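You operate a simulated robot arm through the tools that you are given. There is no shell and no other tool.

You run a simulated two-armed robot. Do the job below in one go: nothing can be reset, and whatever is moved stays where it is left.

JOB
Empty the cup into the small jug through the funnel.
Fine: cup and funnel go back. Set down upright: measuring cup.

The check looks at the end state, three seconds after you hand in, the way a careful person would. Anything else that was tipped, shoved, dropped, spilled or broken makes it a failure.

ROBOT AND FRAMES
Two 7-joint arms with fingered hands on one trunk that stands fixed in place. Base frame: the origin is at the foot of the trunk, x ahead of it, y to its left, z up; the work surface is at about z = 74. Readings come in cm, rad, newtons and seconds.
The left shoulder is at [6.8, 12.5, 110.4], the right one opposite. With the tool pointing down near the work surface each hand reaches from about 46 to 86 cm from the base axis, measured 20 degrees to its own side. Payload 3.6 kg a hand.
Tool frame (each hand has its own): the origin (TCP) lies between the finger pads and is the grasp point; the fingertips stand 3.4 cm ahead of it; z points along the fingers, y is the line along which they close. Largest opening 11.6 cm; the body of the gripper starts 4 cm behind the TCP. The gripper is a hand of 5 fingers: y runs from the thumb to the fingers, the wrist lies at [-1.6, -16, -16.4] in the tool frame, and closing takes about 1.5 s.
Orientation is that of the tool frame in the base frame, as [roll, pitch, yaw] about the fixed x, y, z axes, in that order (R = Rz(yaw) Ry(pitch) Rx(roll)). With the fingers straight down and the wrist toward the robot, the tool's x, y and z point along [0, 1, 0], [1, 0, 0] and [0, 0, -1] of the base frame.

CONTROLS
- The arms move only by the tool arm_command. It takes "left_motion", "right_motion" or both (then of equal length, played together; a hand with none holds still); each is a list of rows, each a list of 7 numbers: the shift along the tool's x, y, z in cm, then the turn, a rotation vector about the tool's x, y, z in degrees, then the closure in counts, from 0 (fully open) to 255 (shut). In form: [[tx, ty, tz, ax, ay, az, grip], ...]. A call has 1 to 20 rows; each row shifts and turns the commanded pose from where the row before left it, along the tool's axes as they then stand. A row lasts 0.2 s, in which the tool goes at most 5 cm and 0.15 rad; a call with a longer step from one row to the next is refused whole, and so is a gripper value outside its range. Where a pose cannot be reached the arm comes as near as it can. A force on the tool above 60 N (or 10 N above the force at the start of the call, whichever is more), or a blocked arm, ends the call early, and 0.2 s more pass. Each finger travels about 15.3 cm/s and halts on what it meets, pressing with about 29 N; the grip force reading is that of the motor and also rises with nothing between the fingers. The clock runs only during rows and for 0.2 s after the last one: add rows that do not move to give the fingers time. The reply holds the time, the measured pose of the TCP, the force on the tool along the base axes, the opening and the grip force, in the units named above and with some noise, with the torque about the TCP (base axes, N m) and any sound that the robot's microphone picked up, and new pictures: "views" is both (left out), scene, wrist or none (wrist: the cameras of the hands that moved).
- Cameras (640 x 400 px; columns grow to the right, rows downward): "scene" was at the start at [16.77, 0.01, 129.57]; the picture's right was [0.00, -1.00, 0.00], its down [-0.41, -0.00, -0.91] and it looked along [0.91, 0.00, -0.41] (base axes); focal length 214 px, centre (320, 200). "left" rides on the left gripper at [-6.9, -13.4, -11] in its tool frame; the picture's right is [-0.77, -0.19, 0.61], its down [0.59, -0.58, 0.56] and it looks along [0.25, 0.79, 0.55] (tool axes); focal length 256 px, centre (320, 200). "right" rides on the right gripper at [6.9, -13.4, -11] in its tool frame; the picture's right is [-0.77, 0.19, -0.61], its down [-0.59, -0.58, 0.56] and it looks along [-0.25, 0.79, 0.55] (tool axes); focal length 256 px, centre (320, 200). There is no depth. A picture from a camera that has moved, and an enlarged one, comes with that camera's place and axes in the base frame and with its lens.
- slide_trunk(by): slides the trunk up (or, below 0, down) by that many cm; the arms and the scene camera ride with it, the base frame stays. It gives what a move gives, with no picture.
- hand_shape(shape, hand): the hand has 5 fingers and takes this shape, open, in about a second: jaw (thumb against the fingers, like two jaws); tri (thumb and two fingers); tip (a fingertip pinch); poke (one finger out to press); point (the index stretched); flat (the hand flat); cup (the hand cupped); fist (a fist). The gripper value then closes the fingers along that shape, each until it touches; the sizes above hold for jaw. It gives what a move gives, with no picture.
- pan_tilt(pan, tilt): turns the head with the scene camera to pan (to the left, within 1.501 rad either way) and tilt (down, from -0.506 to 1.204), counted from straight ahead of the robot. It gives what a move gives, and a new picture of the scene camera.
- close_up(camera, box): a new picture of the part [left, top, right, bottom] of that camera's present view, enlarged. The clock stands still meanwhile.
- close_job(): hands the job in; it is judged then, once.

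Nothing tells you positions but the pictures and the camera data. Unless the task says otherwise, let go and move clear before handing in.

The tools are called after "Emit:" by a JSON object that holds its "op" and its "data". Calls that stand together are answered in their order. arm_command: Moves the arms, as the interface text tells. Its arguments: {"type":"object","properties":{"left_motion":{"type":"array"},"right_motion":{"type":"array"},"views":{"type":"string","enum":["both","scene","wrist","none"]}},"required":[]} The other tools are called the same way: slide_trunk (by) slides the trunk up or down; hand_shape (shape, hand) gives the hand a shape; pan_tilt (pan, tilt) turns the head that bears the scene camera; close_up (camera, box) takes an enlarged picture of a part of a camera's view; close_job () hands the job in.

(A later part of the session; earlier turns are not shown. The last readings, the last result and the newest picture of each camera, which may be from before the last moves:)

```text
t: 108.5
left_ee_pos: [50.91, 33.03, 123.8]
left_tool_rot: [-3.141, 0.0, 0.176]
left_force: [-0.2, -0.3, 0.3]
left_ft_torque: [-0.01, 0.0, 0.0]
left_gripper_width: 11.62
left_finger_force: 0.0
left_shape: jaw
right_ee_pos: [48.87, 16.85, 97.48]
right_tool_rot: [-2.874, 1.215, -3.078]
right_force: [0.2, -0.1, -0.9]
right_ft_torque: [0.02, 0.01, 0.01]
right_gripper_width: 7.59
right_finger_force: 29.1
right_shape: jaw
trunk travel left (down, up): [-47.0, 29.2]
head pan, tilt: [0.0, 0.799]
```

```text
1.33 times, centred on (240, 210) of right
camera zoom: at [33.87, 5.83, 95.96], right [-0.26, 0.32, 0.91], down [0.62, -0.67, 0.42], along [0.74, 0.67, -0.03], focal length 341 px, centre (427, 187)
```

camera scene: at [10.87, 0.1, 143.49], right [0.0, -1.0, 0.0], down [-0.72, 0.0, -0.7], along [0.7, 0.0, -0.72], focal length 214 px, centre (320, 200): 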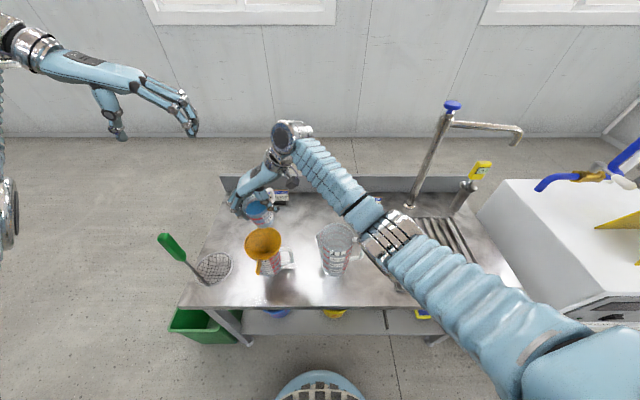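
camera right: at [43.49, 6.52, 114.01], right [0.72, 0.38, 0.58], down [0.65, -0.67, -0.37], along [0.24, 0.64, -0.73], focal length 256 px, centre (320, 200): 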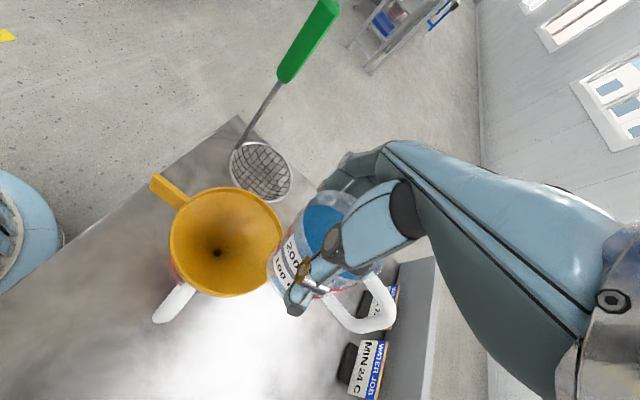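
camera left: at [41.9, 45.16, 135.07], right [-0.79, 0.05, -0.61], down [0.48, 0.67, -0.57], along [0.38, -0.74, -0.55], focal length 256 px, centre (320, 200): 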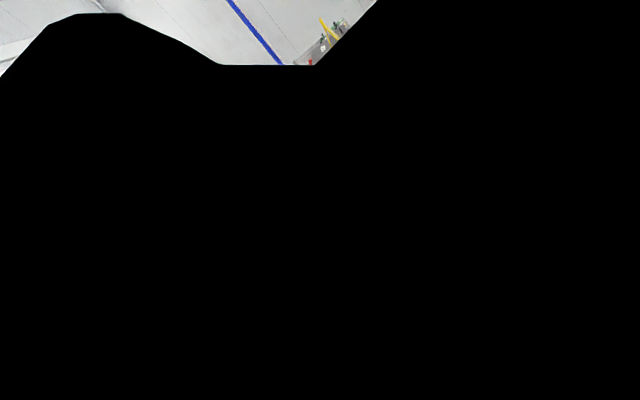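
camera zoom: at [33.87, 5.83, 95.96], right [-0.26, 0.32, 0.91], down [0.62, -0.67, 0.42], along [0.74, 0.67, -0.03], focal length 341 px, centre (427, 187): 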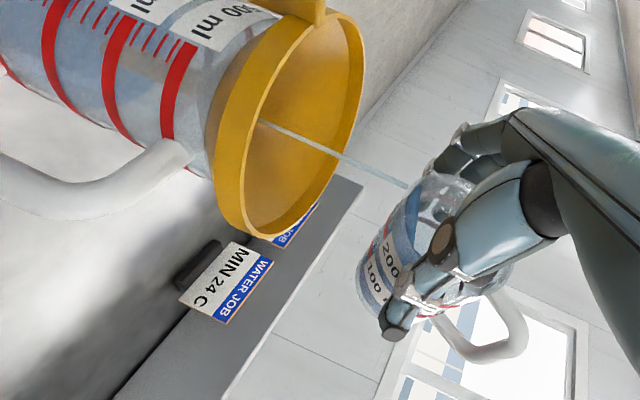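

The stream is still going in and some water remains in the cup. I'll continue toward horizontal, still slowly.

Emit:
{"op": "arm_command", "data": {"right_motion": [[-0.045, -0.017, -0.062, 0, -0.965, 0.26, 200], [-0.045, -0.017, -0.062, 0, -0.965, 0.26, 200], [-0.045, -0.017, -0.062, 0, -0.965, 0.26, 200], [-0.045, -0.017, -0.062, 0, -0.965, 0.26, 200], [-0.045, -0.017, -0.062, 0, -0.965, 0.26, 200], [-0.045, -0.017, -0.062, 0, -0.965, 0.26, 200], [-0.045, -0.017, -0.062, 0, -0.965, 0.26, 200], [-0.045, -0.017, -0.062, 0, -0.965, 0.26, 200], [0, 0, 0, 0, 0, 0, 200], [0, 0, 0, 0, 0, 0, 200]], "views": "none"}}

Emit:
{"op": "close_up", "data": {"camera": "scene", "box": [225, 175, 345, 295]}}

Emit:
{"op": "close_up", "data": {"camera": "right", "box": [60, 60, 420, 360]}}

```text
t: 110.7
left_ee_pos: [50.95, 33.15, 123.94]
left_tool_rot: [3.14, 0.0, 0.175]
left_force: [0.6, -0.2, -0.5]
left_ft_torque: [0.01, -0.01, -0.01]
left_gripper_width: 11.59
left_finger_force: 0.0
left_shape: jaw
right_ee_pos: [48.52, 17.0, 97.94]
right_tool_rot: [-2.879, 1.354, -3.083]
right_force: [0.1, 0.4, -0.1]
right_ft_torque: [0.04, 0.03, -0.01]
right_gripper_width: 7.57
right_finger_force: 29.2
right_shape: jaw
trunk travel left (down, up): [-47.0, 29.2]
head pan, tilt: [0.0, 0.799]
```

```text
3.33 times, centred on (285, 235) of scene
camera zoom: at [10.83, 0.07, 143.5], right [0.0, -1.0, 0.0], down [-0.72, 0.0, -0.7], along [0.7, 0.0, -0.72], focal length 715 px, centre (437, 83)
```

zoom: 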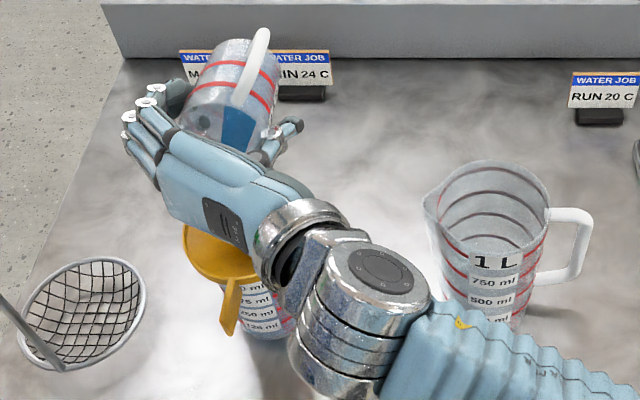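

```text
1.33 times, centred on (240, 210) of right
camera zoom: at [33.87, 5.9, 94.29], right [-0.38, 0.32, 0.87], down [0.55, -0.67, 0.49], along [0.74, 0.67, 0.08], focal length 341 px, centre (427, 187)
```

zoom: 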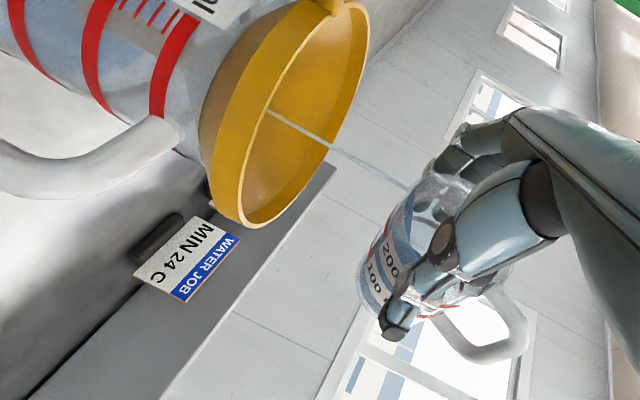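

At 86° only a little water is left and the stream is thin. I'll continue past horizontal, keeping the lip over the funnel.

Emit:
{"op": "arm_command", "data": {"right_motion": [[-0.026, -0.019, -0.071, 0, -0.965, 0.26, 200], [-0.026, -0.019, -0.071, 0, -0.965, 0.26, 200], [-0.026, -0.019, -0.071, 0, -0.965, 0.26, 200], [-0.026, -0.019, -0.071, 0, -0.965, 0.26, 200], [-0.026, -0.019, -0.071, 0, -0.965, 0.26, 200], [-0.026, -0.019, -0.071, 0, -0.965, 0.26, 200], [-0.026, -0.019, -0.071, 0, -0.965, 0.26, 200], [-0.026, -0.019, -0.071, 0, -0.965, 0.26, 200], [-0.026, -0.019, -0.071, 0, -0.965, 0.26, 200], [-0.026, -0.019, -0.071, 0, -0.965, 0.26, 200], [0, 0, 0, 0, 0, 0, 200], [0, 0, 0, 0, 0, 0, 200]], "views": "none"}}

Emit:
{"op": "close_up", "data": {"camera": "scene", "box": [225, 175, 345, 295]}}

Emit:
{"op": "close_up", "data": {"camera": "right", "box": [60, 60, 420, 360]}}

```text
t: 113.3
left_ee_pos: [50.91, 33.2, 123.87]
left_tool_rot: [-3.141, -0.002, 0.174]
left_force: [-0.8, -0.1, -0.2]
left_ft_torque: [0.01, 0.02, 0.04]
left_gripper_width: 11.57
left_finger_force: 0.0
left_shape: jaw
right_ee_pos: [47.92, 16.72, 98.25]
right_tool_rot: [-2.87, 1.529, -3.072]
right_force: [0.0, -0.4, -1.0]
right_ft_torque: [-0.04, 0.03, 0.01]
right_gripper_width: 7.56
right_finger_force: 29.2
right_shape: jaw
trunk travel left (down, up): [-47.0, 29.2]
head pan, tilt: [0.0, 0.799]
```

```text
3.33 times, centred on (285, 235) of scene
camera zoom: at [10.82, 0.06, 143.5], right [0.0, -1.0, 0.0], down [-0.72, 0.0, -0.7], along [0.7, 0.0, -0.72], focal length 715 px, centre (437, 83)
```

zoom: 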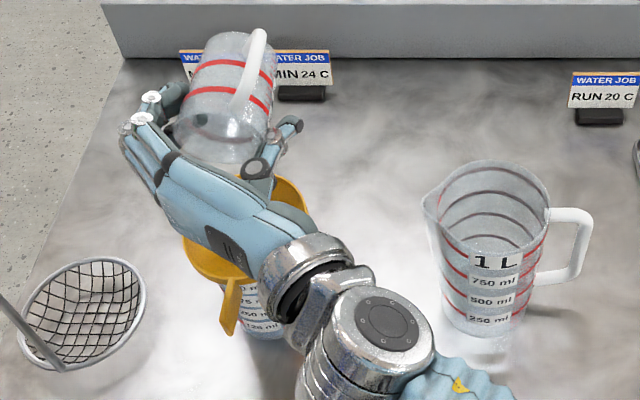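

```text
1.33 times, centred on (240, 210) of right
camera zoom: at [34.08, 5.8, 92.16], right [-0.53, 0.31, 0.79], down [0.46, -0.68, 0.57], along [0.71, 0.67, 0.22], focal length 341 px, centre (427, 187)
```

zoom: 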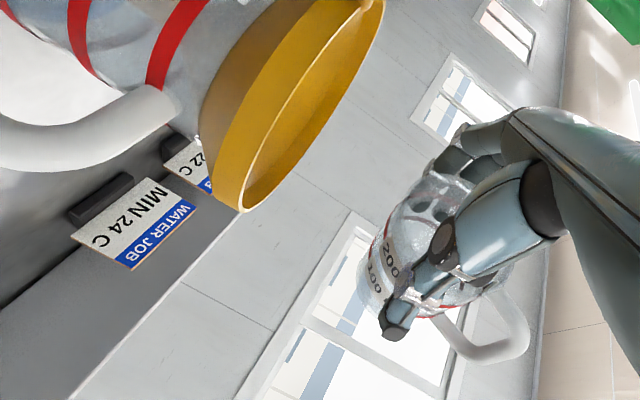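

The stream has stopped and the cup looks empty. I'll tip it a little further and wait for any last drops.

Emit:
{"op": "arm_command", "data": {"right_motion": [[-0.026, -0.019, -0.071, 0, -0.965, 0.26, 200], [-0.026, -0.019, -0.071, 0, -0.965, 0.26, 200], [-0.026, -0.019, -0.071, 0, -0.965, 0.26, 200], [-0.026, -0.019, -0.071, 0, -0.965, 0.26, 200], [-0.026, -0.019, -0.071, 0, -0.965, 0.26, 200], [-0.026, -0.019, -0.071, 0, -0.965, 0.26, 200], [-0.026, -0.019, -0.071, 0, -0.965, 0.26, 200], [-0.026, -0.019, -0.071, 0, -0.965, 0.26, 200], [0, 0, 0, 0, 0, 0, 200], [0, 0, 0, 0, 0, 0, 200], [0, 0, 0, 0, 0, 0, 200], [0, 0, 0, 0, 0, 0, 200], [0, 0, 0, 0, 0, 0, 200], [0, 0, 0, 0, 0, 0, 200]], "views": "none"}}

Emit:
{"op": "close_up", "data": {"camera": "scene", "box": [225, 175, 345, 295]}}

Emit:
{"op": "close_up", "data": {"camera": "scene", "box": [235, 175, 285, 225]}}

Emit:
{"op": "close_up", "data": {"camera": "right", "box": [60, 60, 420, 360]}}

```text
t: 116.3
left_ee_pos: [50.96, 33.11, 123.94]
left_tool_rot: [-3.14, 0.0, 0.172]
left_force: [-0.6, 0.7, 0.0]
left_ft_torque: [-0.02, 0.01, 0.02]
left_gripper_width: 11.58
left_finger_force: 0.1
left_shape: jaw
right_ee_pos: [47.2, 16.73, 98.68]
right_tool_rot: [0.251, 1.476, 0.05]
right_force: [-0.2, -0.6, -0.9]
right_ft_torque: [0.02, 0.02, 0.0]
right_gripper_width: 7.55
right_finger_force: 29.0
right_shape: jaw
trunk travel left (down, up): [-47.0, 29.2]
head pan, tilt: [0.0, 0.799]
```

```text
3.33 times, centred on (285, 235) of scene
camera zoom: at [10.82, 0.07, 143.5], right [0.0, -1.0, 0.0], down [-0.72, 0.0, -0.7], along [0.7, 0.0, -0.72], focal length 715 px, centre (437, 83)
```

zoom: 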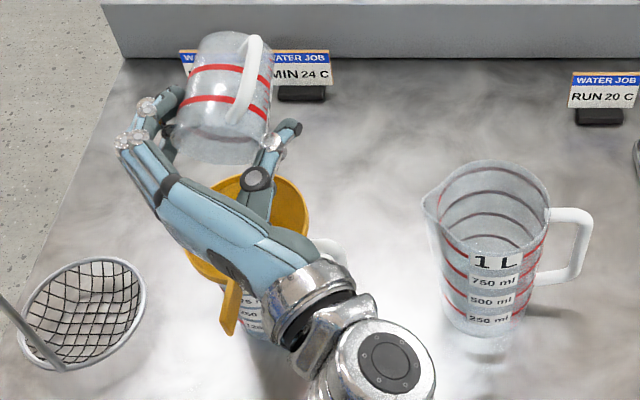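

```text
8.00 times, centred on (260, 200) of scene
camera zoom: at [10.82, 0.07, 143.5], right [0.0, -1.0, 0.0], down [-0.72, 0.0, -0.7], along [0.7, 0.0, -0.72], focal length 1716 px, centre (800, 200)
```

zoom: 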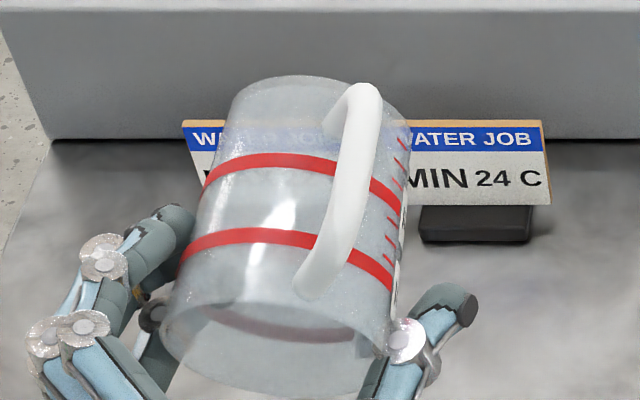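

```text
1.33 times, centred on (240, 210) of right
camera zoom: at [34.38, 5.81, 90.41], right [-0.63, 0.3, 0.71], down [0.38, -0.68, 0.62], along [0.68, 0.67, 0.32], focal length 341 px, centre (427, 187)
```

zoom: 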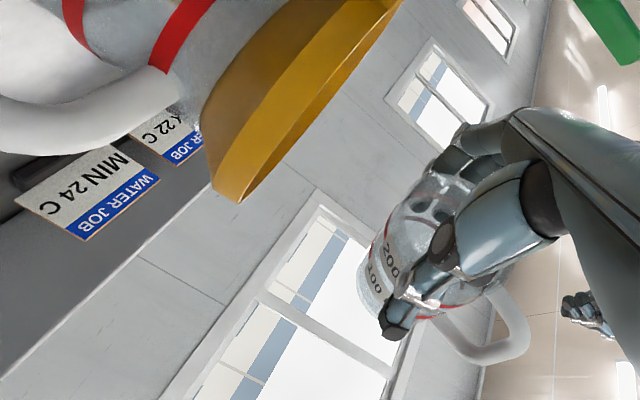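

The cup is empty and nothing has spilled. I'll lift away, still over the funnel, and roll the cup back upright.

Emit:
{"op": "arm_command", "data": {"right_motion": [[-0.95, 0.155, 0.571, 0, 0, 0, 200], [-0.95, 0.155, 0.571, 0, 0, 0, 200], [-0.95, 0.155, 0.571, 0, 0, 0, 200], [-0.95, 0.155, 0.571, 0, 0, 0, 200], [0, 0, 0, 0, 6.245, -1.69, 200], [0, 0, 0, 0, 6.245, -1.69, 200], [0, 0, 0, 0, 6.245, -1.69, 200], [0, 0, 0, 0, 6.245, -1.69, 200], [0, 0, 0, 0, 6.245, -1.69, 200], [0, 0, 0, 0, 6.245, -1.69, 200], [0, 0, 0, 0, 6.245, -1.69, 200], [0, 0, 0, 0, 6.245, -1.69, 200], [0, 0, 0, 0, 6.245, -1.69, 200], [0, 0, 0, 0, 6.245, -1.69, 200], [0, 0, 0, 0, 6.245, -1.69, 200], [0, 0, 0, 0, 6.245, -1.69, 200], [0, 0, 0, 0, 6.245, -1.69, 200], [0, 0, 0, 0, 6.245, -1.69, 200], [0, 0, 0, 0, 6.245, -1.69, 200], [0, 0, 0, 0, 6.245, -1.69, 200]], "views": "both"}}

Emit:
{"op": "close_up", "data": {"camera": "scene", "box": [220, 160, 330, 290]}}

```text
t: 120.5
left_ee_pos: [51.02, 33.16, 123.82]
left_tool_rot: [3.14, 0.001, 0.175]
left_force: [-0.5, 0.5, 0.0]
left_ft_torque: [-0.04, 0.02, 0.01]
left_gripper_width: 11.6
left_finger_force: 0.1
left_shape: jaw
right_ee_pos: [49.25, 16.97, 102.63]
right_tool_rot: [-2.877, -0.144, -3.079]
right_force: [0.2, -0.6, -0.6]
right_ft_torque: [0.01, 0.0, 0.06]
right_gripper_width: 7.47
right_finger_force: 29.0
right_shape: jaw
trunk travel left (down, up): [-47.0, 29.2]
head pan, tilt: [0.0, 0.799]
camera scene: at [10.89, 0.15, 143.49], right [0.0, -1.0, 0.0], down [-0.72, 0.0, -0.7], along [0.7, 0.0, -0.72], focal length 214 px, centre (320, 200)
camera right: at [45.03, 6.55, 117.62], right [0.82, 0.39, 0.43], down [0.57, -0.67, -0.48], along [0.1, 0.63, -0.77], focal length 256 px, centre (320, 200)
```

scene: 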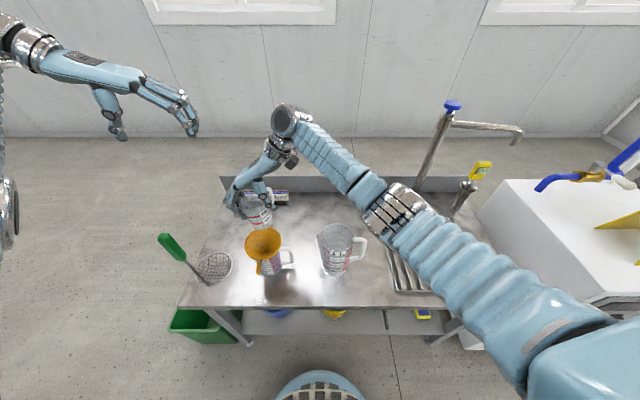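
right: 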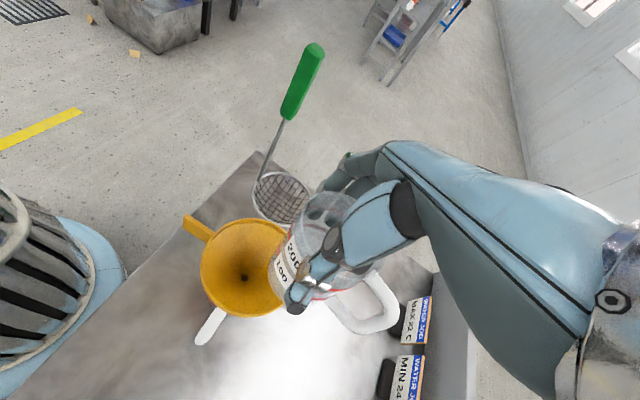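

```text
3.08 times, centred on (275, 225) of scene
camera zoom: at [10.89, 0.15, 143.49], right [0.0, -1.0, 0.0], down [-0.72, 0.0, -0.7], along [0.7, 0.0, -0.72], focal length 660 px, centre (458, 123)
```

zoom: 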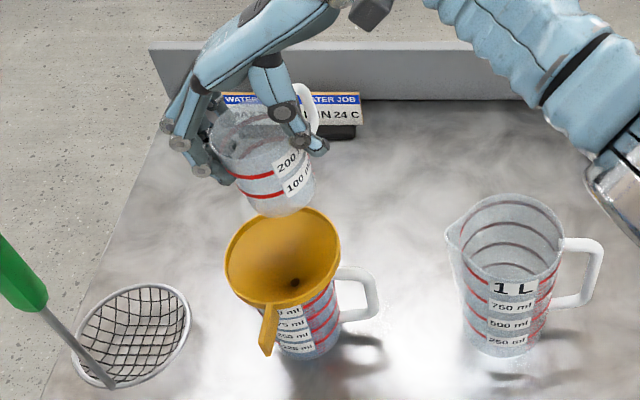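

The cup is upright and empty, and water is visible in the small jug. I'll retrace the path back toward the cup's original spot, turning the hand forward again.

Emit:
{"op": "arm_command", "data": {"right_motion": [[-0.575, -0.94, -0.13, 0, 0, 0, 200], [-0.575, -0.94, -0.13, 0, 0, 0, 200], [0, 0, 0, -0.936, 1.664, 6.21, 200], [0, 0, 0, -0.936, 1.664, 6.21, 200], [0, 0, 0, -0.936, 1.664, 6.21, 200], [0, 0, 0, -0.936, 1.664, 6.21, 200], [0, 0, 0, -0.936, 1.664, 6.21, 200], [0, 0, 0, -0.936, 1.664, 6.21, 200], [-1.524, -0.48, -0.093, 0, 0, 0, 200], [-1.524, -0.48, -0.093, 0, 0, 0, 200], [-1.524, -0.48, -0.093, 0, 0, 0, 200], [-1.524, -0.48, -0.093, 0, 0, 0, 200], [0, 0, 0, -0.907, 1.613, 6.02, 200], [0, 0, 0, -0.907, 1.613, 6.02, 200], [0, 0, 0, -0.907, 1.613, 6.02, 200], [0, 0, 0, -0.907, 1.613, 6.02, 200], [0, 0, 0, -0.907, 1.613, 6.02, 200], [0, 0, 0, -0.907, 1.613, 6.02, 200], [0, 0, 0, -0.907, 1.613, 6.02, 200], [0, 0, 0, 0, 0, 0, 200]], "views": "scene"}}

Emit:
{"op": "close_up", "data": {"camera": "scene", "box": [220, 190, 310, 290]}}

```text
t: 124.7
left_ee_pos: [50.96, 33.09, 123.85]
left_tool_rot: [-3.14, 0.0, 0.176]
left_force: [0.1, -0.9, 0.2]
left_ft_torque: [0.01, 0.01, 0.02]
left_gripper_width: 11.6
left_finger_force: 0.1
left_shape: jaw
right_ee_pos: [54.73, 10.29, 103.3]
right_tool_rot: [-2.883, -0.142, 1.754]
right_force: [0.6, 0.3, -0.7]
right_ft_torque: [0.02, 0.01, 0.0]
right_gripper_width: 7.46
right_finger_force: 28.8
right_shape: jaw
trunk travel left (down, up): [-47.0, 29.2]
head pan, tilt: [0.0, 0.799]
camera scene: at [10.85, 0.05, 143.5], right [0.0, -1.0, 0.0], down [-0.72, 0.0, -0.7], along [0.7, 0.0, -0.72], focal length 214 px, centre (320, 200)
```

scene: 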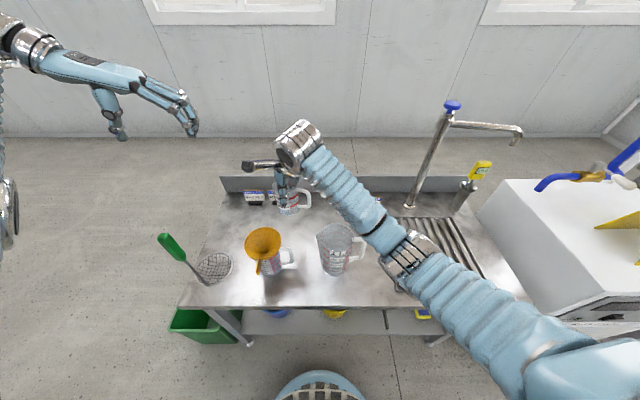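

```text
4.00 times, centred on (265, 240) of scene
camera zoom: at [10.85, 0.05, 143.5], right [0.0, -1.0, 0.0], down [-0.72, 0.0, -0.7], along [0.7, 0.0, -0.72], focal length 858 px, centre (540, 40)
```

zoom: 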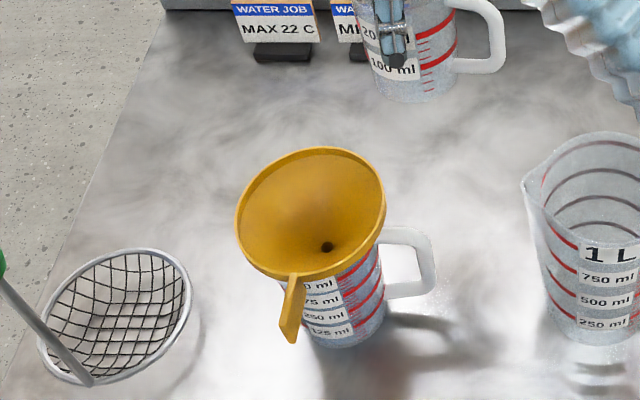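

The cup is back at the hand-forward pose. I'll move it above its original spot, finish the yaw, and bring the left hand down a little to restore its side view.

Emit:
{"op": "arm_command", "data": {"right_motion": [[-0.869, 0.984, -0.396, 0, 0, 0, 200], [-0.869, 0.984, -0.396, 0, 0, 0, 200], [-0.869, 0.984, -0.396, 0, 0, 0, 200], [-0.869, 0.984, -0.396, 0, 0, 0, 200], [-0.869, 0.984, -0.396, 0, 0, 0, 200], [-0.869, 0.984, -0.396, 0, 0, 0, 200], [-0.869, 0.984, -0.396, 0, 0, 0, 200], [0, 0, 0, -0.739, 1.314, 4.905, 200], [0, 0, 0, -0.739, 1.314, 4.905, 200], [0, 0, 0, -0.739, 1.314, 4.905, 200], [0, 0, 0, 0, 0, 0, 200]], "left_motion": [[0, 0, 1.1, 0, 0, 0, 0], [0, 0, 1.1, 0, 0, 0, 0], [0, 0, 1.1, 0, 0, 0, 0], [0, 0, 1.1, 0, 0, 0, 0], [0, 0, 1.1, 0, 0, 0, 0], [0, 0, 1.1, 0, 0, 0, 0], [0, 0, 1.1, 0, 0, 0, 0], [0, 0, 1.1, 0, 0, 0, 0], [0, 0, 1.1, 0, 0, 0, 0], [0, 0, 1.1, 0, 0, 0, 0], [0, 0, 1.0, 0, 0, 0, 0]], "views": "both"}}

Emit:
{"op": "close_up", "data": {"camera": "scene", "box": [260, 150, 350, 250]}}

Emit:
{"op": "close_up", "data": {"camera": "left", "box": [290, 60, 470, 280]}}

```text
t: 127.1
left_ee_pos: [51.0, 33.31, 111.87]
left_tool_rot: [3.142, 0.0, 0.174]
left_force: [-0.2, 0.1, -0.5]
left_ft_torque: [0.0, 0.0, 0.0]
left_gripper_width: 11.57
left_finger_force: 0.0
left_shape: jaw
right_ee_pos: [62.91, 5.63, 103.2]
right_tool_rot: [-2.885, -0.145, 1.484]
right_force: [-0.5, -0.4, -1.3]
right_ft_torque: [0.03, 0.01, 0.03]
right_gripper_width: 7.45
right_finger_force: 29.3
right_shape: jaw
trunk travel left (down, up): [-47.0, 29.2]
head pan, tilt: [0.0, 0.799]
camera scene: at [10.87, 0.07, 143.49], right [0.0, -1.0, 0.0], down [-0.72, 0.0, -0.7], along [0.7, 0.0, -0.72], focal length 214 px, centre (320, 200)
camera right: at [53.16, 11.19, 118.14], right [0.26, -0.86, 0.43], down [-0.74, -0.46, -0.48], along [0.61, -0.19, -0.77], focal length 256 px, centre (320, 200)
camera left: at [41.87, 45.25, 123.02], right [-0.79, 0.05, -0.61], down [0.48, 0.67, -0.57], along [0.38, -0.74, -0.55], focal length 256 px, centre (320, 200)
```

scene: 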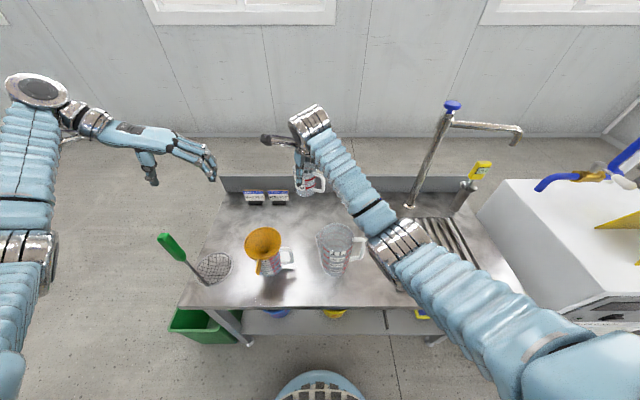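
right: 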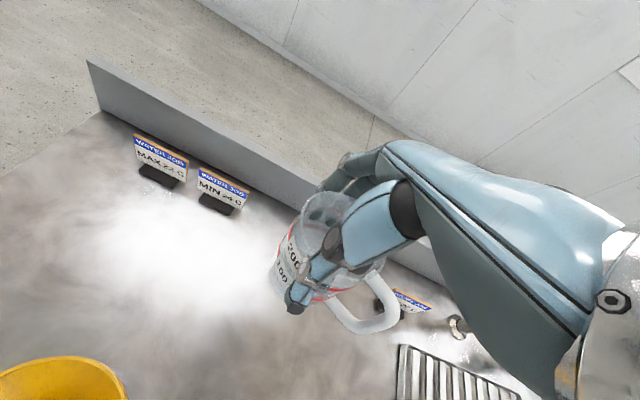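
left: 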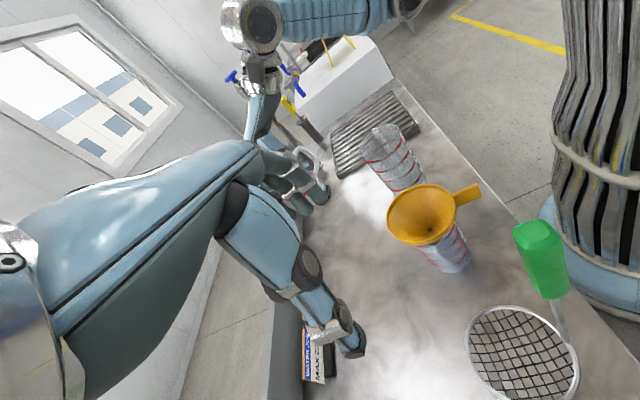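

```text
4.00 times, centred on (305, 200) of scene
camera zoom: at [10.87, 0.07, 143.49], right [0.0, -1.0, 0.0], down [-0.72, 0.0, -0.7], along [0.7, 0.0, -0.72], focal length 858 px, centre (380, 200)
```

zoom: 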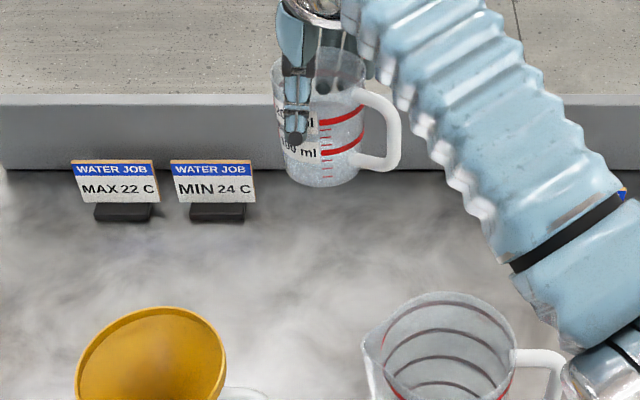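

```text
1.82 times, centred on (380, 170) of left
camera zoom: at [41.87, 45.25, 123.02], right [-0.79, 0.05, -0.61], down [0.48, 0.67, -0.57], along [0.38, -0.74, -0.55], focal length 465 px, centre (211, 254)
```

zoom: 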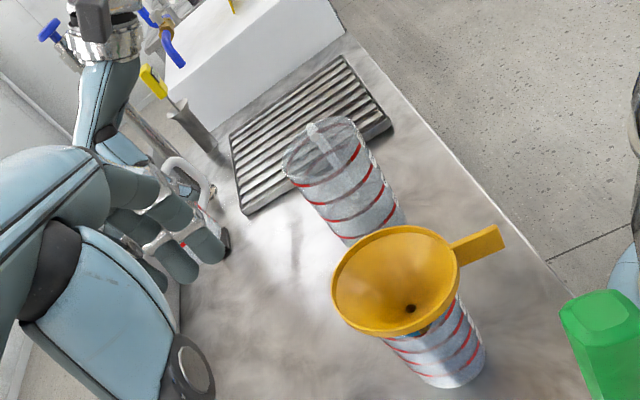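

The left view is restored and shows the water in the small jug. I'll lower the empty cup toward the table at its original spot, stopping about 1.7 cm above.

Emit:
{"op": "arm_command", "data": {"right_motion": [[-0.149, 0.2586, 0.986, 0, 0, 0, 200], [-0.149, 0.2586, 0.986, 0, 0, 0, 200], [-0.149, 0.2586, 0.986, 0, 0, 0, 200], [-0.149, 0.2586, 0.986, 0, 0, 0, 200], [-0.149, 0.2586, 0.986, 0, 0, 0, 200], [-0.149, 0.2586, 0.986, 0, 0, 0, 200], [-0.149, 0.2586, 0.986, 0, 0, 0, 200], [-0.149, 0.2586, 0.986, 0, 0, 0, 200], [-0.149, 0.2586, 0.986, 0, 0, 0, 200], [-0.149, 0.2586, 0.986, 0, 0, 0, 200], [-0.149, 0.2586, 0.986, 0, 0, 0, 200], [-0.149, 0.2586, 0.986, 0, 0, 0, 200], [-0.149, 0.2586, 0.986, 0, 0, 0, 200], [-0.149, 0.2586, 0.986, 0, 0, 0, 200], [-0.149, 0.2586, 0.986, 0, 0, 0, 200], [-0.149, 0.2586, 0.986, 0, 0, 0, 200], [-0.149, 0.2586, 0.986, 0, 0, 0, 200], [-0.149, 0.2586, 0.986, 0, 0, 0, 200], [0, 0, 0, 0, 0, 0, 200]], "views": "none"}}

Emit:
{"op": "close_up", "data": {"camera": "scene", "box": [280, 180, 350, 260]}}

Emit:
{"op": "close_up", "data": {"camera": "left", "box": [310, 130, 430, 270]}}

Emit:
{"op": "close_up", "data": {"camera": "right", "box": [180, 160, 420, 380]}}

```text
t: 131.1
left_ee_pos: [50.96, 33.3, 111.84]
left_tool_rot: [3.14, -0.002, 0.174]
left_force: [-0.8, 0.3, -0.9]
left_ft_torque: [0.02, 0.03, 0.02]
left_gripper_width: 11.59
left_finger_force: 0.1
left_shape: jaw
right_ee_pos: [62.93, 5.58, 84.65]
right_tool_rot: [-2.883, -0.146, 1.485]
right_force: [0.0, 0.7, 0.0]
right_ft_torque: [0.01, 0.0, 0.02]
right_gripper_width: 7.41
right_finger_force: 29.3
right_shape: jaw
trunk travel left (down, up): [-47.0, 29.2]
head pan, tilt: [0.0, 0.799]
```

```text
5.00 times, centred on (315, 220) of scene
camera zoom: at [10.84, 0.08, 143.5], right [0.0, -1.0, 0.0], down [-0.72, 0.0, -0.7], along [0.7, 0.0, -0.72], focal length 1072 px, centre (345, 100)
```

zoom: 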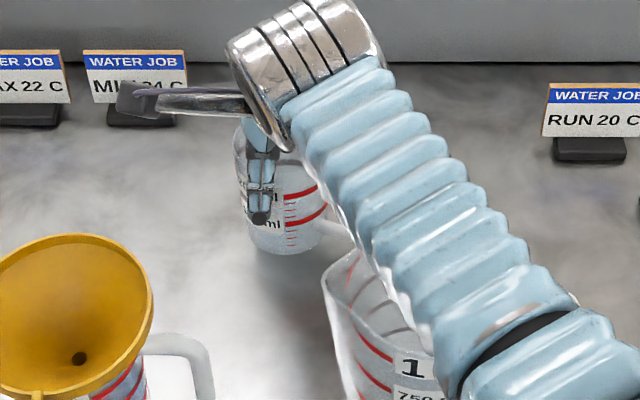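

```text
2.86 times, centred on (370, 200) of left
camera zoom: at [41.86, 45.26, 123.04], right [-0.79, 0.05, -0.61], down [0.48, 0.67, -0.57], along [0.38, -0.74, -0.55], focal length 731 px, centre (177, 200)
```

zoom: 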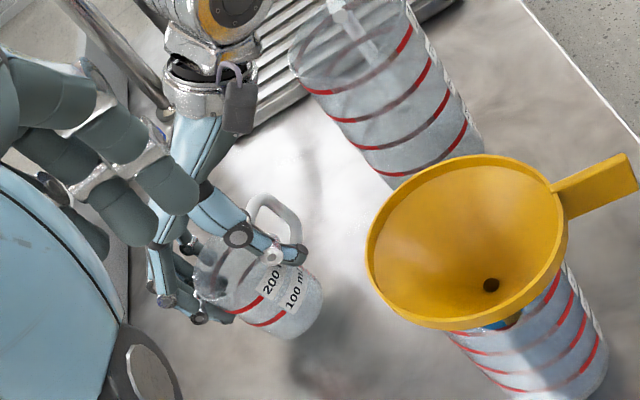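

```text
1.82 times, centred on (300, 270) of right
camera zoom: at [53.17, 11.1, 99.63], right [0.26, -0.86, 0.43], down [-0.74, -0.46, -0.48], along [0.61, -0.19, -0.77], focal length 465 px, centre (356, 73)
```

zoom: 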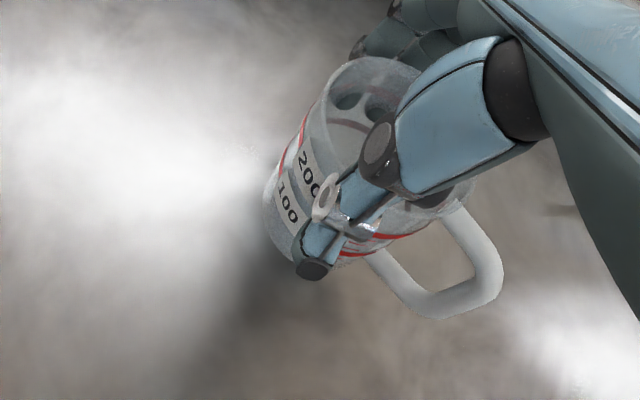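

The cup is hanging upright just above its spot. I'll lower to nearly touching, then compare against the earlier pictures to fine-tune the position.

Emit:
{"op": "arm_command", "data": {"right_motion": [[-0.067, 0.117, 0.447, 0, 0, 0, 200], [-0.067, 0.117, 0.447, 0, 0, 0, 200], [-0.067, 0.117, 0.447, 0, 0, 0, 200], [0, 0, 0, 0, 0, 0, 200]], "views": "none"}}

Emit:
{"op": "close_up", "data": {"camera": "scene", "box": [280, 180, 350, 260]}}

Emit:
{"op": "close_up", "data": {"camera": "left", "box": [310, 130, 430, 270]}}

```text
t: 132.1
left_ee_pos: [51.0, 33.35, 111.82]
left_tool_rot: [3.141, 0.0, 0.175]
left_force: [-0.7, 0.2, 0.6]
left_ft_torque: [0.01, 0.01, 0.02]
left_gripper_width: 11.6
left_finger_force: 0.1
left_shape: jaw
right_ee_pos: [63.02, 5.38, 83.28]
right_tool_rot: [-2.885, -0.144, 1.486]
right_force: [-0.6, 0.7, 0.0]
right_ft_torque: [0.04, 0.01, -0.01]
right_gripper_width: 7.46
right_finger_force: 29.1
right_shape: jaw
trunk travel left (down, up): [-47.0, 29.2]
head pan, tilt: [0.0, 0.799]
```

```text
5.00 times, centred on (315, 220) of scene
camera zoom: at [10.84, 0.08, 143.5], right [0.0, -1.0, 0.0], down [-0.72, 0.0, -0.7], along [0.7, 0.0, -0.72], focal length 1072 px, centre (345, 100)
```

zoom: 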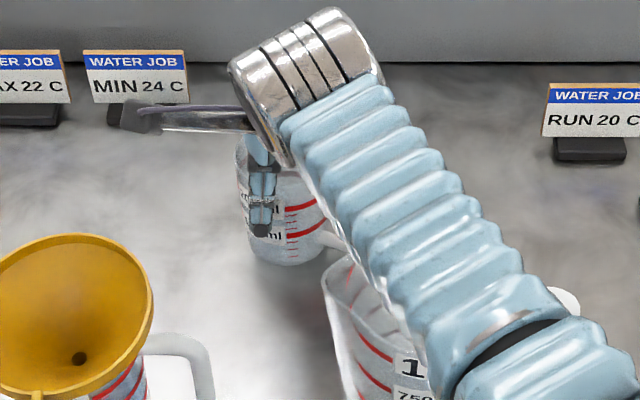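

```text
2.86 times, centred on (370, 200) of left
camera zoom: at [41.86, 45.26, 123.04], right [-0.79, 0.05, -0.61], down [0.48, 0.67, -0.57], along [0.38, -0.74, -0.55], focal length 731 px, centre (177, 200)
```

zoom: 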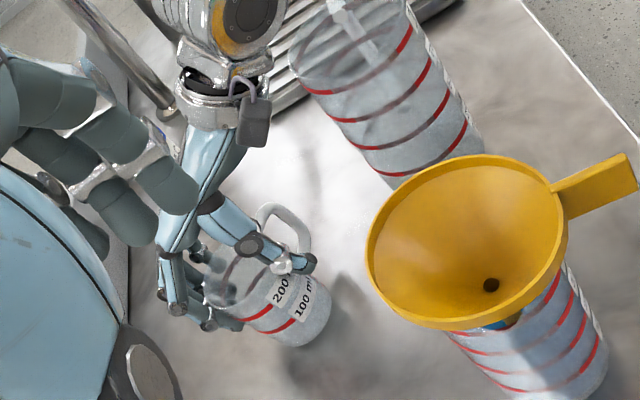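

The cup is about 0.4 cm right of where it was. I'll nudge it left and lower it to the table.

Emit:
{"op": "arm_command", "data": {"right_motion": [[0.227, 0.047, 0.021, 0, 0, 0, 200], [0.227, 0.047, 0.021, 0, 0, 0, 200], [-0.02, 0.035, 0.132, 0, 0, 0, 200], [-0.02, 0.035, 0.132, 0, 0, 0, 200], [-0.02, 0.035, 0.132, 0, 0, 0, 200], [0, 0, 0, 0, 0, 0, 200]], "views": "none"}}

Emit:
{"op": "close_up", "data": {"camera": "scene", "box": [280, 180, 350, 260]}}

Emit:
{"op": "close_up", "data": {"camera": "left", "box": [330, 180, 410, 260]}}

```text
t: 133.5
left_ee_pos: [50.82, 33.27, 111.84]
left_tool_rot: [-3.141, 0.0, 0.175]
left_force: [-0.6, -0.6, -0.8]
left_ft_torque: [-0.03, 0.05, -0.01]
left_gripper_width: 11.6
left_finger_force: 0.0
left_shape: jaw
right_ee_pos: [62.95, 5.86, 83.06]
right_tool_rot: [-2.887, -0.143, 1.486]
right_force: [-1.8, -0.2, 9.7]
right_ft_torque: [-0.1, -0.18, -0.04]
right_gripper_width: 7.41
right_finger_force: 28.7
right_shape: jaw
trunk travel left (down, up): [-47.0, 29.2]
head pan, tilt: [0.0, 0.799]
```

```text
5.00 times, centred on (315, 220) of scene
camera zoom: at [10.69, 0.05, 143.52], right [0.0, -1.0, 0.0], down [-0.72, 0.0, -0.7], along [0.7, 0.0, -0.72], focal length 1072 px, centre (345, 100)
```

zoom: 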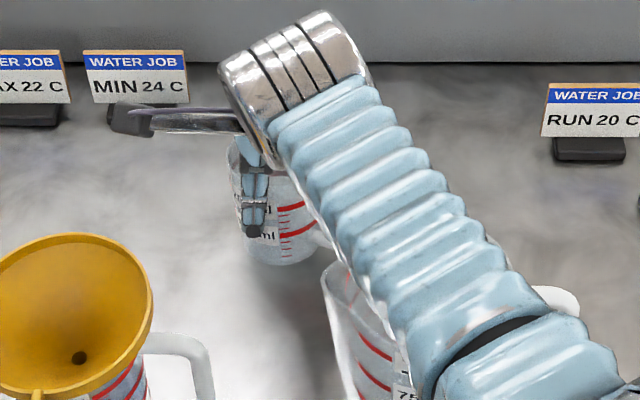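

```text
5.00 times, centred on (370, 220) of left
camera zoom: at [41.74, 45.23, 123.11], right [-0.79, 0.05, -0.61], down [0.48, 0.67, -0.57], along [0.38, -0.74, -0.55], focal length 1280 px, centre (70, 100)
```

zoom: 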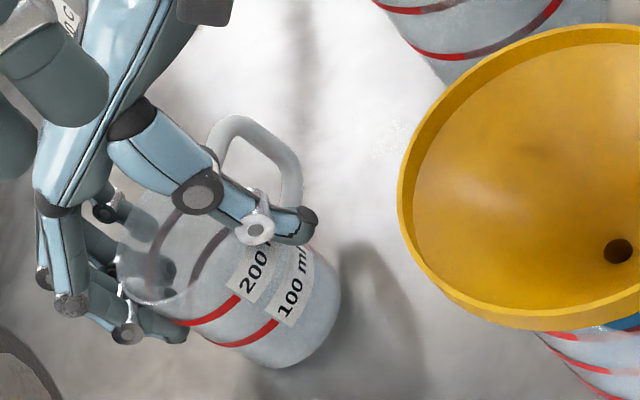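

The cup has touched down right at its original position, pressed with about 10 N. I'll relieve the pressure a touch, then open the hand gradually.

Emit:
{"op": "arm_command", "data": {"right_motion": [[0.029, -0.05, -0.191, 0, 0, 0, 200], [0, 0, 0, 0, 0, 0, 150], [0, 0, 0, 0, 0, 0, 110], [0, 0, 0, 0, 0, 0, 95], [0, 0, 0, 0, 0, 0, 85], [0, 0, 0, 0, 0, 0, 75], [0, 0, 0, 0, 0, 0, 60], [0, 0, 0, 0, 0, 0, 45], [0, 0, 0, 0, 0, 0, 30], [0, 0, 0, 0, 0, 0, 15], [0, 0, 0, 0, 0, 0, 0], [0, 0, 0, 0, 0, 0, 0]], "views": "none"}}

Emit:
{"op": "close_up", "data": {"camera": "scene", "box": [280, 180, 350, 260]}}

Emit:
{"op": "close_up", "data": {"camera": "left", "box": [330, 180, 410, 260]}}

Emit:
{"op": "close_up", "data": {"camera": "right", "box": [180, 160, 420, 380]}}

```text
t: 136.1
left_ee_pos: [50.99, 33.22, 111.9]
left_tool_rot: [-3.141, 0.001, 0.175]
left_force: [-0.2, -0.5, -0.3]
left_ft_torque: [-0.01, -0.04, -0.02]
left_gripper_width: 11.59
left_finger_force: 0.1
left_shape: jaw
right_ee_pos: [62.96, 5.88, 83.15]
right_tool_rot: [-2.883, -0.145, 1.486]
right_force: [0.4, 0.1, 0.6]
right_ft_torque: [0.0, 0.01, 0.04]
right_gripper_width: 11.57
right_finger_force: 0.1
right_shape: jaw
trunk travel left (down, up): [-47.0, 29.2]
head pan, tilt: [0.0, 0.799]
```

```text
5.00 times, centred on (315, 220) of scene
camera zoom: at [10.84, 0.08, 143.5], right [0.0, -1.0, 0.0], down [-0.72, 0.0, -0.7], along [0.7, 0.0, -0.72], focal length 1072 px, centre (345, 100)
```

zoom: 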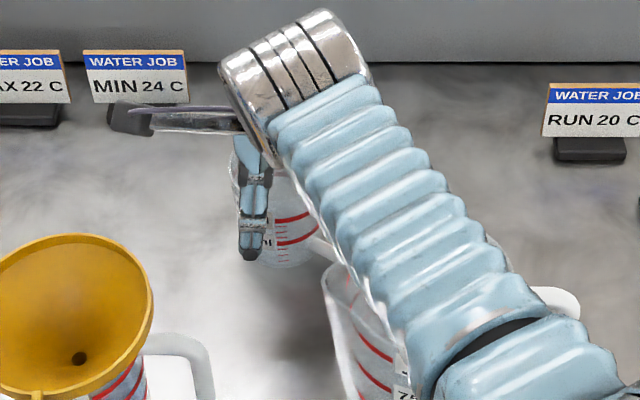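

```text
5.00 times, centred on (370, 220) of left
camera zoom: at [41.86, 45.26, 123.04], right [-0.79, 0.05, -0.61], down [0.48, 0.67, -0.57], along [0.38, -0.74, -0.55], focal length 1280 px, centre (70, 100)
```

zoom: 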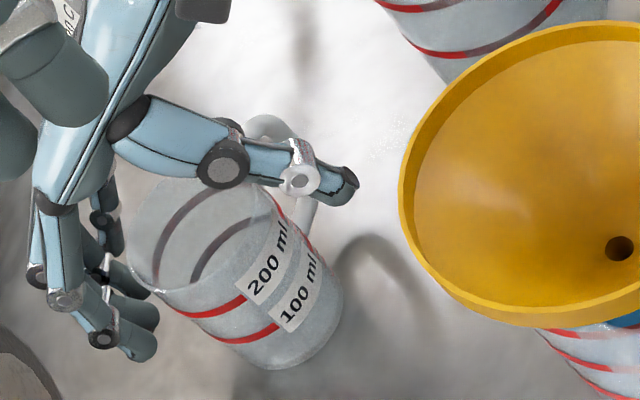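

```text
1.82 times, centred on (300, 270) of right
camera zoom: at [53.23, 11.61, 98.07], right [0.26, -0.86, 0.43], down [-0.74, -0.47, -0.48], along [0.61, -0.19, -0.77], focal length 465 px, centre (356, 73)
```

zoom: 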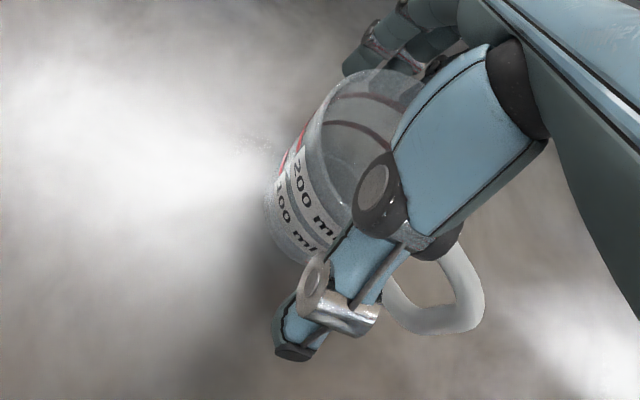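

The cup is free, upright and empty at its original spot. I'll raise the right hand straight up, clear of it.

Emit:
{"op": "arm_command", "data": {"right_motion": [[0.072, -0.126, -0.479, 0, 0, 0, 0], [0.101, -0.176, -0.67, 0, 0, 0, 0], [0.145, -0.251, -0.957, 0, 0, 0, 0], [0.145, -0.251, -0.957, 0, 0, 0, 0], [0.145, -0.251, -0.957, 0, 0, 0, 0], [0.145, -0.251, -0.957, 0, 0, 0, 0], [0.145, -0.251, -0.957, 0, 0, 0, 0], [0.145, -0.251, -0.957, 0, 0, 0, 0], [0.145, -0.251, -0.957, 0, 0, 0, 0], [0.217, -0.377, -1.436, 0, 0, 0, 0], [0.217, -0.377, -1.436, 0, 0, 0, 0], [0.217, -0.377, -1.436, 0, 0, 0, 0], [0.217, -0.377, -1.436, 0, 0, 0, 0], [0.217, -0.377, -1.436, 0, 0, 0, 0], [0.217, -0.377, -1.436, 0, 0, 0, 0], [0.217, -0.377, -1.436, 0, 0, 0, 0], [0.217, -0.377, -1.436, 0, 0, 0, 0], [0, 0, 0, 0, 0, 0, 0]], "views": "both"}}

Emit:
{"op": "close_up", "data": {"camera": "scene", "box": [230, 180, 350, 280]}}

Emit:
{"op": "close_up", "data": {"camera": "left", "box": [330, 140, 520, 300]}}

```text
t: 139.9
left_ee_pos: [50.9, 33.23, 111.88]
left_tool_rot: [3.141, 0.001, 0.175]
left_force: [-0.4, 0.1, -0.4]
left_ft_torque: [0.0, -0.01, -0.01]
left_gripper_width: 11.6
left_finger_force: 0.1
left_shape: jaw
right_ee_pos: [63.07, 5.86, 103.35]
right_tool_rot: [-2.887, -0.143, 1.485]
right_force: [-0.1, -0.3, 0.6]
right_ft_torque: [0.02, -0.04, -0.01]
right_gripper_width: 11.58
right_finger_force: 0.1
right_shape: jaw
trunk travel left (down, up): [-47.0, 29.2]
head pan, tilt: [0.0, 0.799]
camera scene: at [10.85, 0.08, 143.49], right [0.0, -1.0, 0.0], down [-0.72, 0.0, -0.7], along [0.7, 0.0, -0.72], focal length 214 px, centre (320, 200)
camera right: at [53.36, 11.53, 118.31], right [0.26, -0.86, 0.43], down [-0.74, -0.47, -0.48], along [0.61, -0.19, -0.77], focal length 256 px, centre (320, 200)
```

scene: 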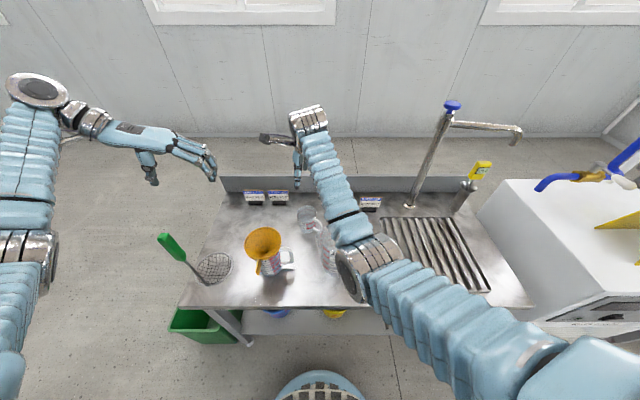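
right: 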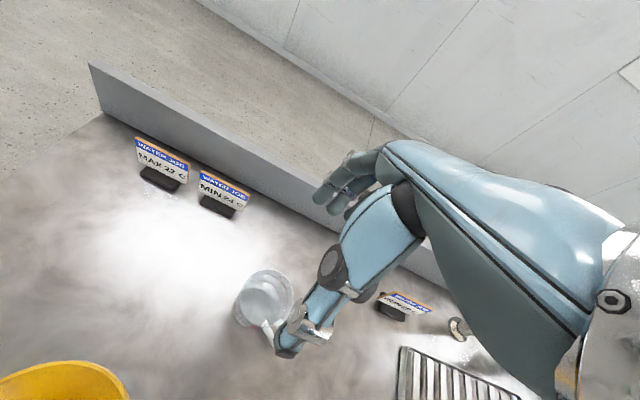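

```text
4.00 times, centred on (290, 230) of scene
camera zoom: at [10.85, 0.08, 143.49], right [0.0, -1.0, 0.0], down [-0.72, 0.0, -0.7], along [0.7, 0.0, -0.72], focal length 858 px, centre (440, 80)
```

zoom: 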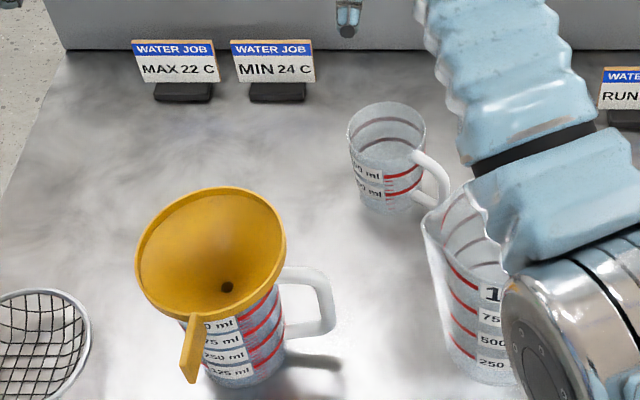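

```text
2.50 times, centred on (425, 220) of left
camera zoom: at [41.86, 45.26, 123.04], right [-0.79, 0.05, -0.61], down [0.48, 0.67, -0.57], along [0.38, -0.74, -0.55], focal length 640 px, centre (58, 150)
```

zoom: 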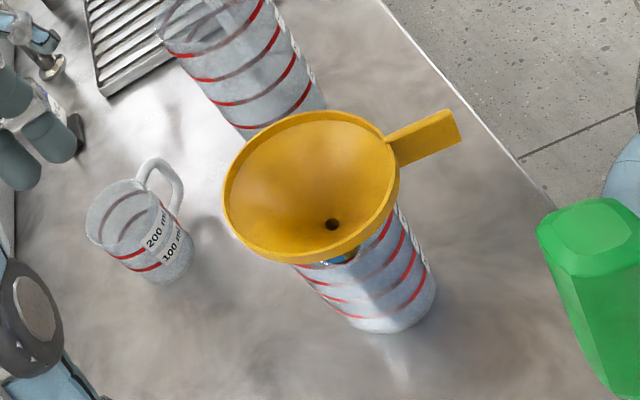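

The cup stands upright at its spot, and the funnel and small jug are undisturbed. Next is the funnel's return, so I'll measure its tab precisely.

Emit:
{"op": "close_up", "data": {"camera": "scene", "box": [240, 220, 290, 285]}}

Emit:
{"op": "close_up", "data": {"camera": "left", "box": [380, 170, 490, 280]}}

Emit:
{"op": "hand_shape", "data": {"hand": "right", "shape": "tip"}}

```text
6.15 times, centred on (265, 252) of scene
camera zoom: at [10.85, 0.08, 143.49], right [0.0, -1.0, 0.0], down [-0.72, 0.0, -0.7], along [0.7, 0.0, -0.72], focal length 1320 px, centre (658, -123)
```

zoom: 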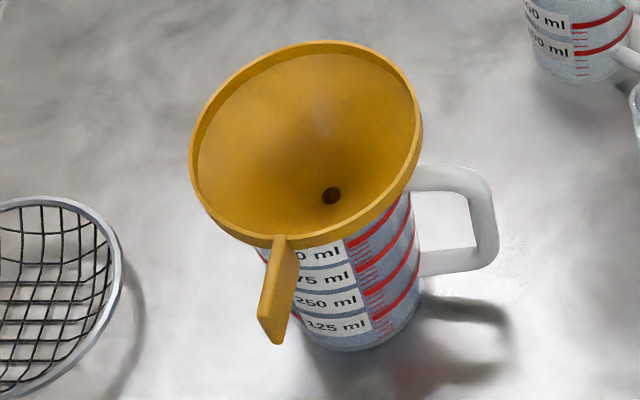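

```text
3.64 times, centred on (435, 225) of left
camera zoom: at [41.86, 45.26, 123.04], right [-0.79, 0.05, -0.61], down [0.48, 0.67, -0.57], along [0.38, -0.74, -0.55], focal length 931 px, centre (-98, 109)
```

zoom: 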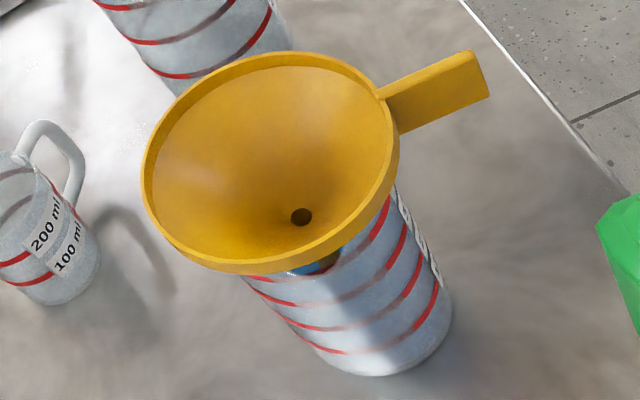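

```text
t: 140.8
left_ee_pos: [50.92, 33.28, 111.9]
left_tool_rot: [3.141, 0.001, 0.174]
left_force: [-0.6, 0.1, -1.2]
left_ft_torque: [-0.01, -0.01, 0.02]
left_gripper_width: 11.6
left_finger_force: 0.0
left_shape: jaw
right_ee_pos: [63.08, 5.98, 103.45]
right_tool_rot: [-2.883, -0.145, 1.486]
right_force: [-0.5, -0.1, 0.6]
right_ft_torque: [0.01, -0.02, -0.01]
right_gripper_width: 11.59
right_finger_force: 0.0
right_shape: tip
trunk travel left (down, up): [-47.0, 29.2]
head pan, tilt: [0.0, 0.799]
```

The tab is at x 37–40.6, z 86.7–90, y ≈ 17.05, the same as when I released it. I'll bring the right hand, now in pinch shape, around toward it by a route clear of everything.

Emit:
{"op": "arm_command", "data": {"right_motion": [[0, 0, 0, 0, -7.73, 2.07, 0], [0, 0, 0, -7.5, 0, 0, 0], [0, 0, 0, -7.5, 0, 0, 0], [0, 0, 0, 0, 0, -7.5, 0], [0, 0, 0, 0, 0, -7.5, 0], [0, 0, 0, 0, 0, -7.5, 0], [0, 0, 0, 0, 0, -7.5, 0], [0.92, -1.975, -0.417, 0, 0, 0, 0], [0.92, -1.975, -0.417, 0, 0, 0, 0], [0.92, -1.975, -0.417, 0, 0, 0, 0], [0.92, -1.975, -0.417, 0, 0, 0, 0], [0.92, -1.975, -0.417, 0, 0, 0, 0], [0.92, -1.975, -0.417, 0, 0, 0, 0], [0, 0, 0, 0, 0, -8, 0], [0, 0, 0, 0, 0, -8, 0], [0, 0, 0, 0, 0, -8, 0], [0, 0, 0, 0, 0, -8, 0], [0, 0, 0, 0, 0, -8, 0], [0, 0, 0, 0, 0, -8, 0], [0, 0, 0, 0, 0, -8, 0]], "views": "scene"}}

```text
t: 145.0
left_ee_pos: [51.05, 33.24, 111.78]
left_tool_rot: [3.141, 0.002, 0.174]
left_force: [0.6, 0.1, -0.2]
left_ft_torque: [0.0, 0.0, 0.0]
left_gripper_width: 11.6
left_finger_force: 0.0
left_shape: jaw
right_ee_pos: [50.0, 6.0, 105.78]
right_tool_rot: [3.137, 0.005, 2.988]
right_force: [-0.8, 0.1, -0.5]
right_ft_torque: [-0.02, 0.03, 0.01]
right_gripper_width: 11.59
right_finger_force: 0.1
right_shape: tip
trunk travel left (down, up): [-47.0, 29.2]
head pan, tilt: [0.0, 0.799]
camera scene: at [10.87, 0.07, 143.49], right [0.0, -1.0, 0.0], down [-0.72, 0.0, -0.7], along [0.7, 0.0, -0.72], focal length 214 px, centre (320, 200)
```

scene: 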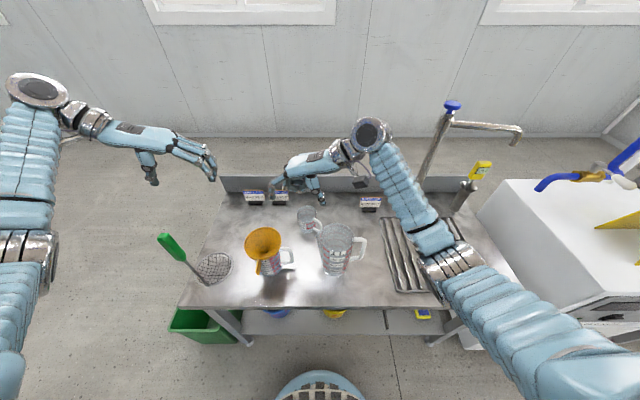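

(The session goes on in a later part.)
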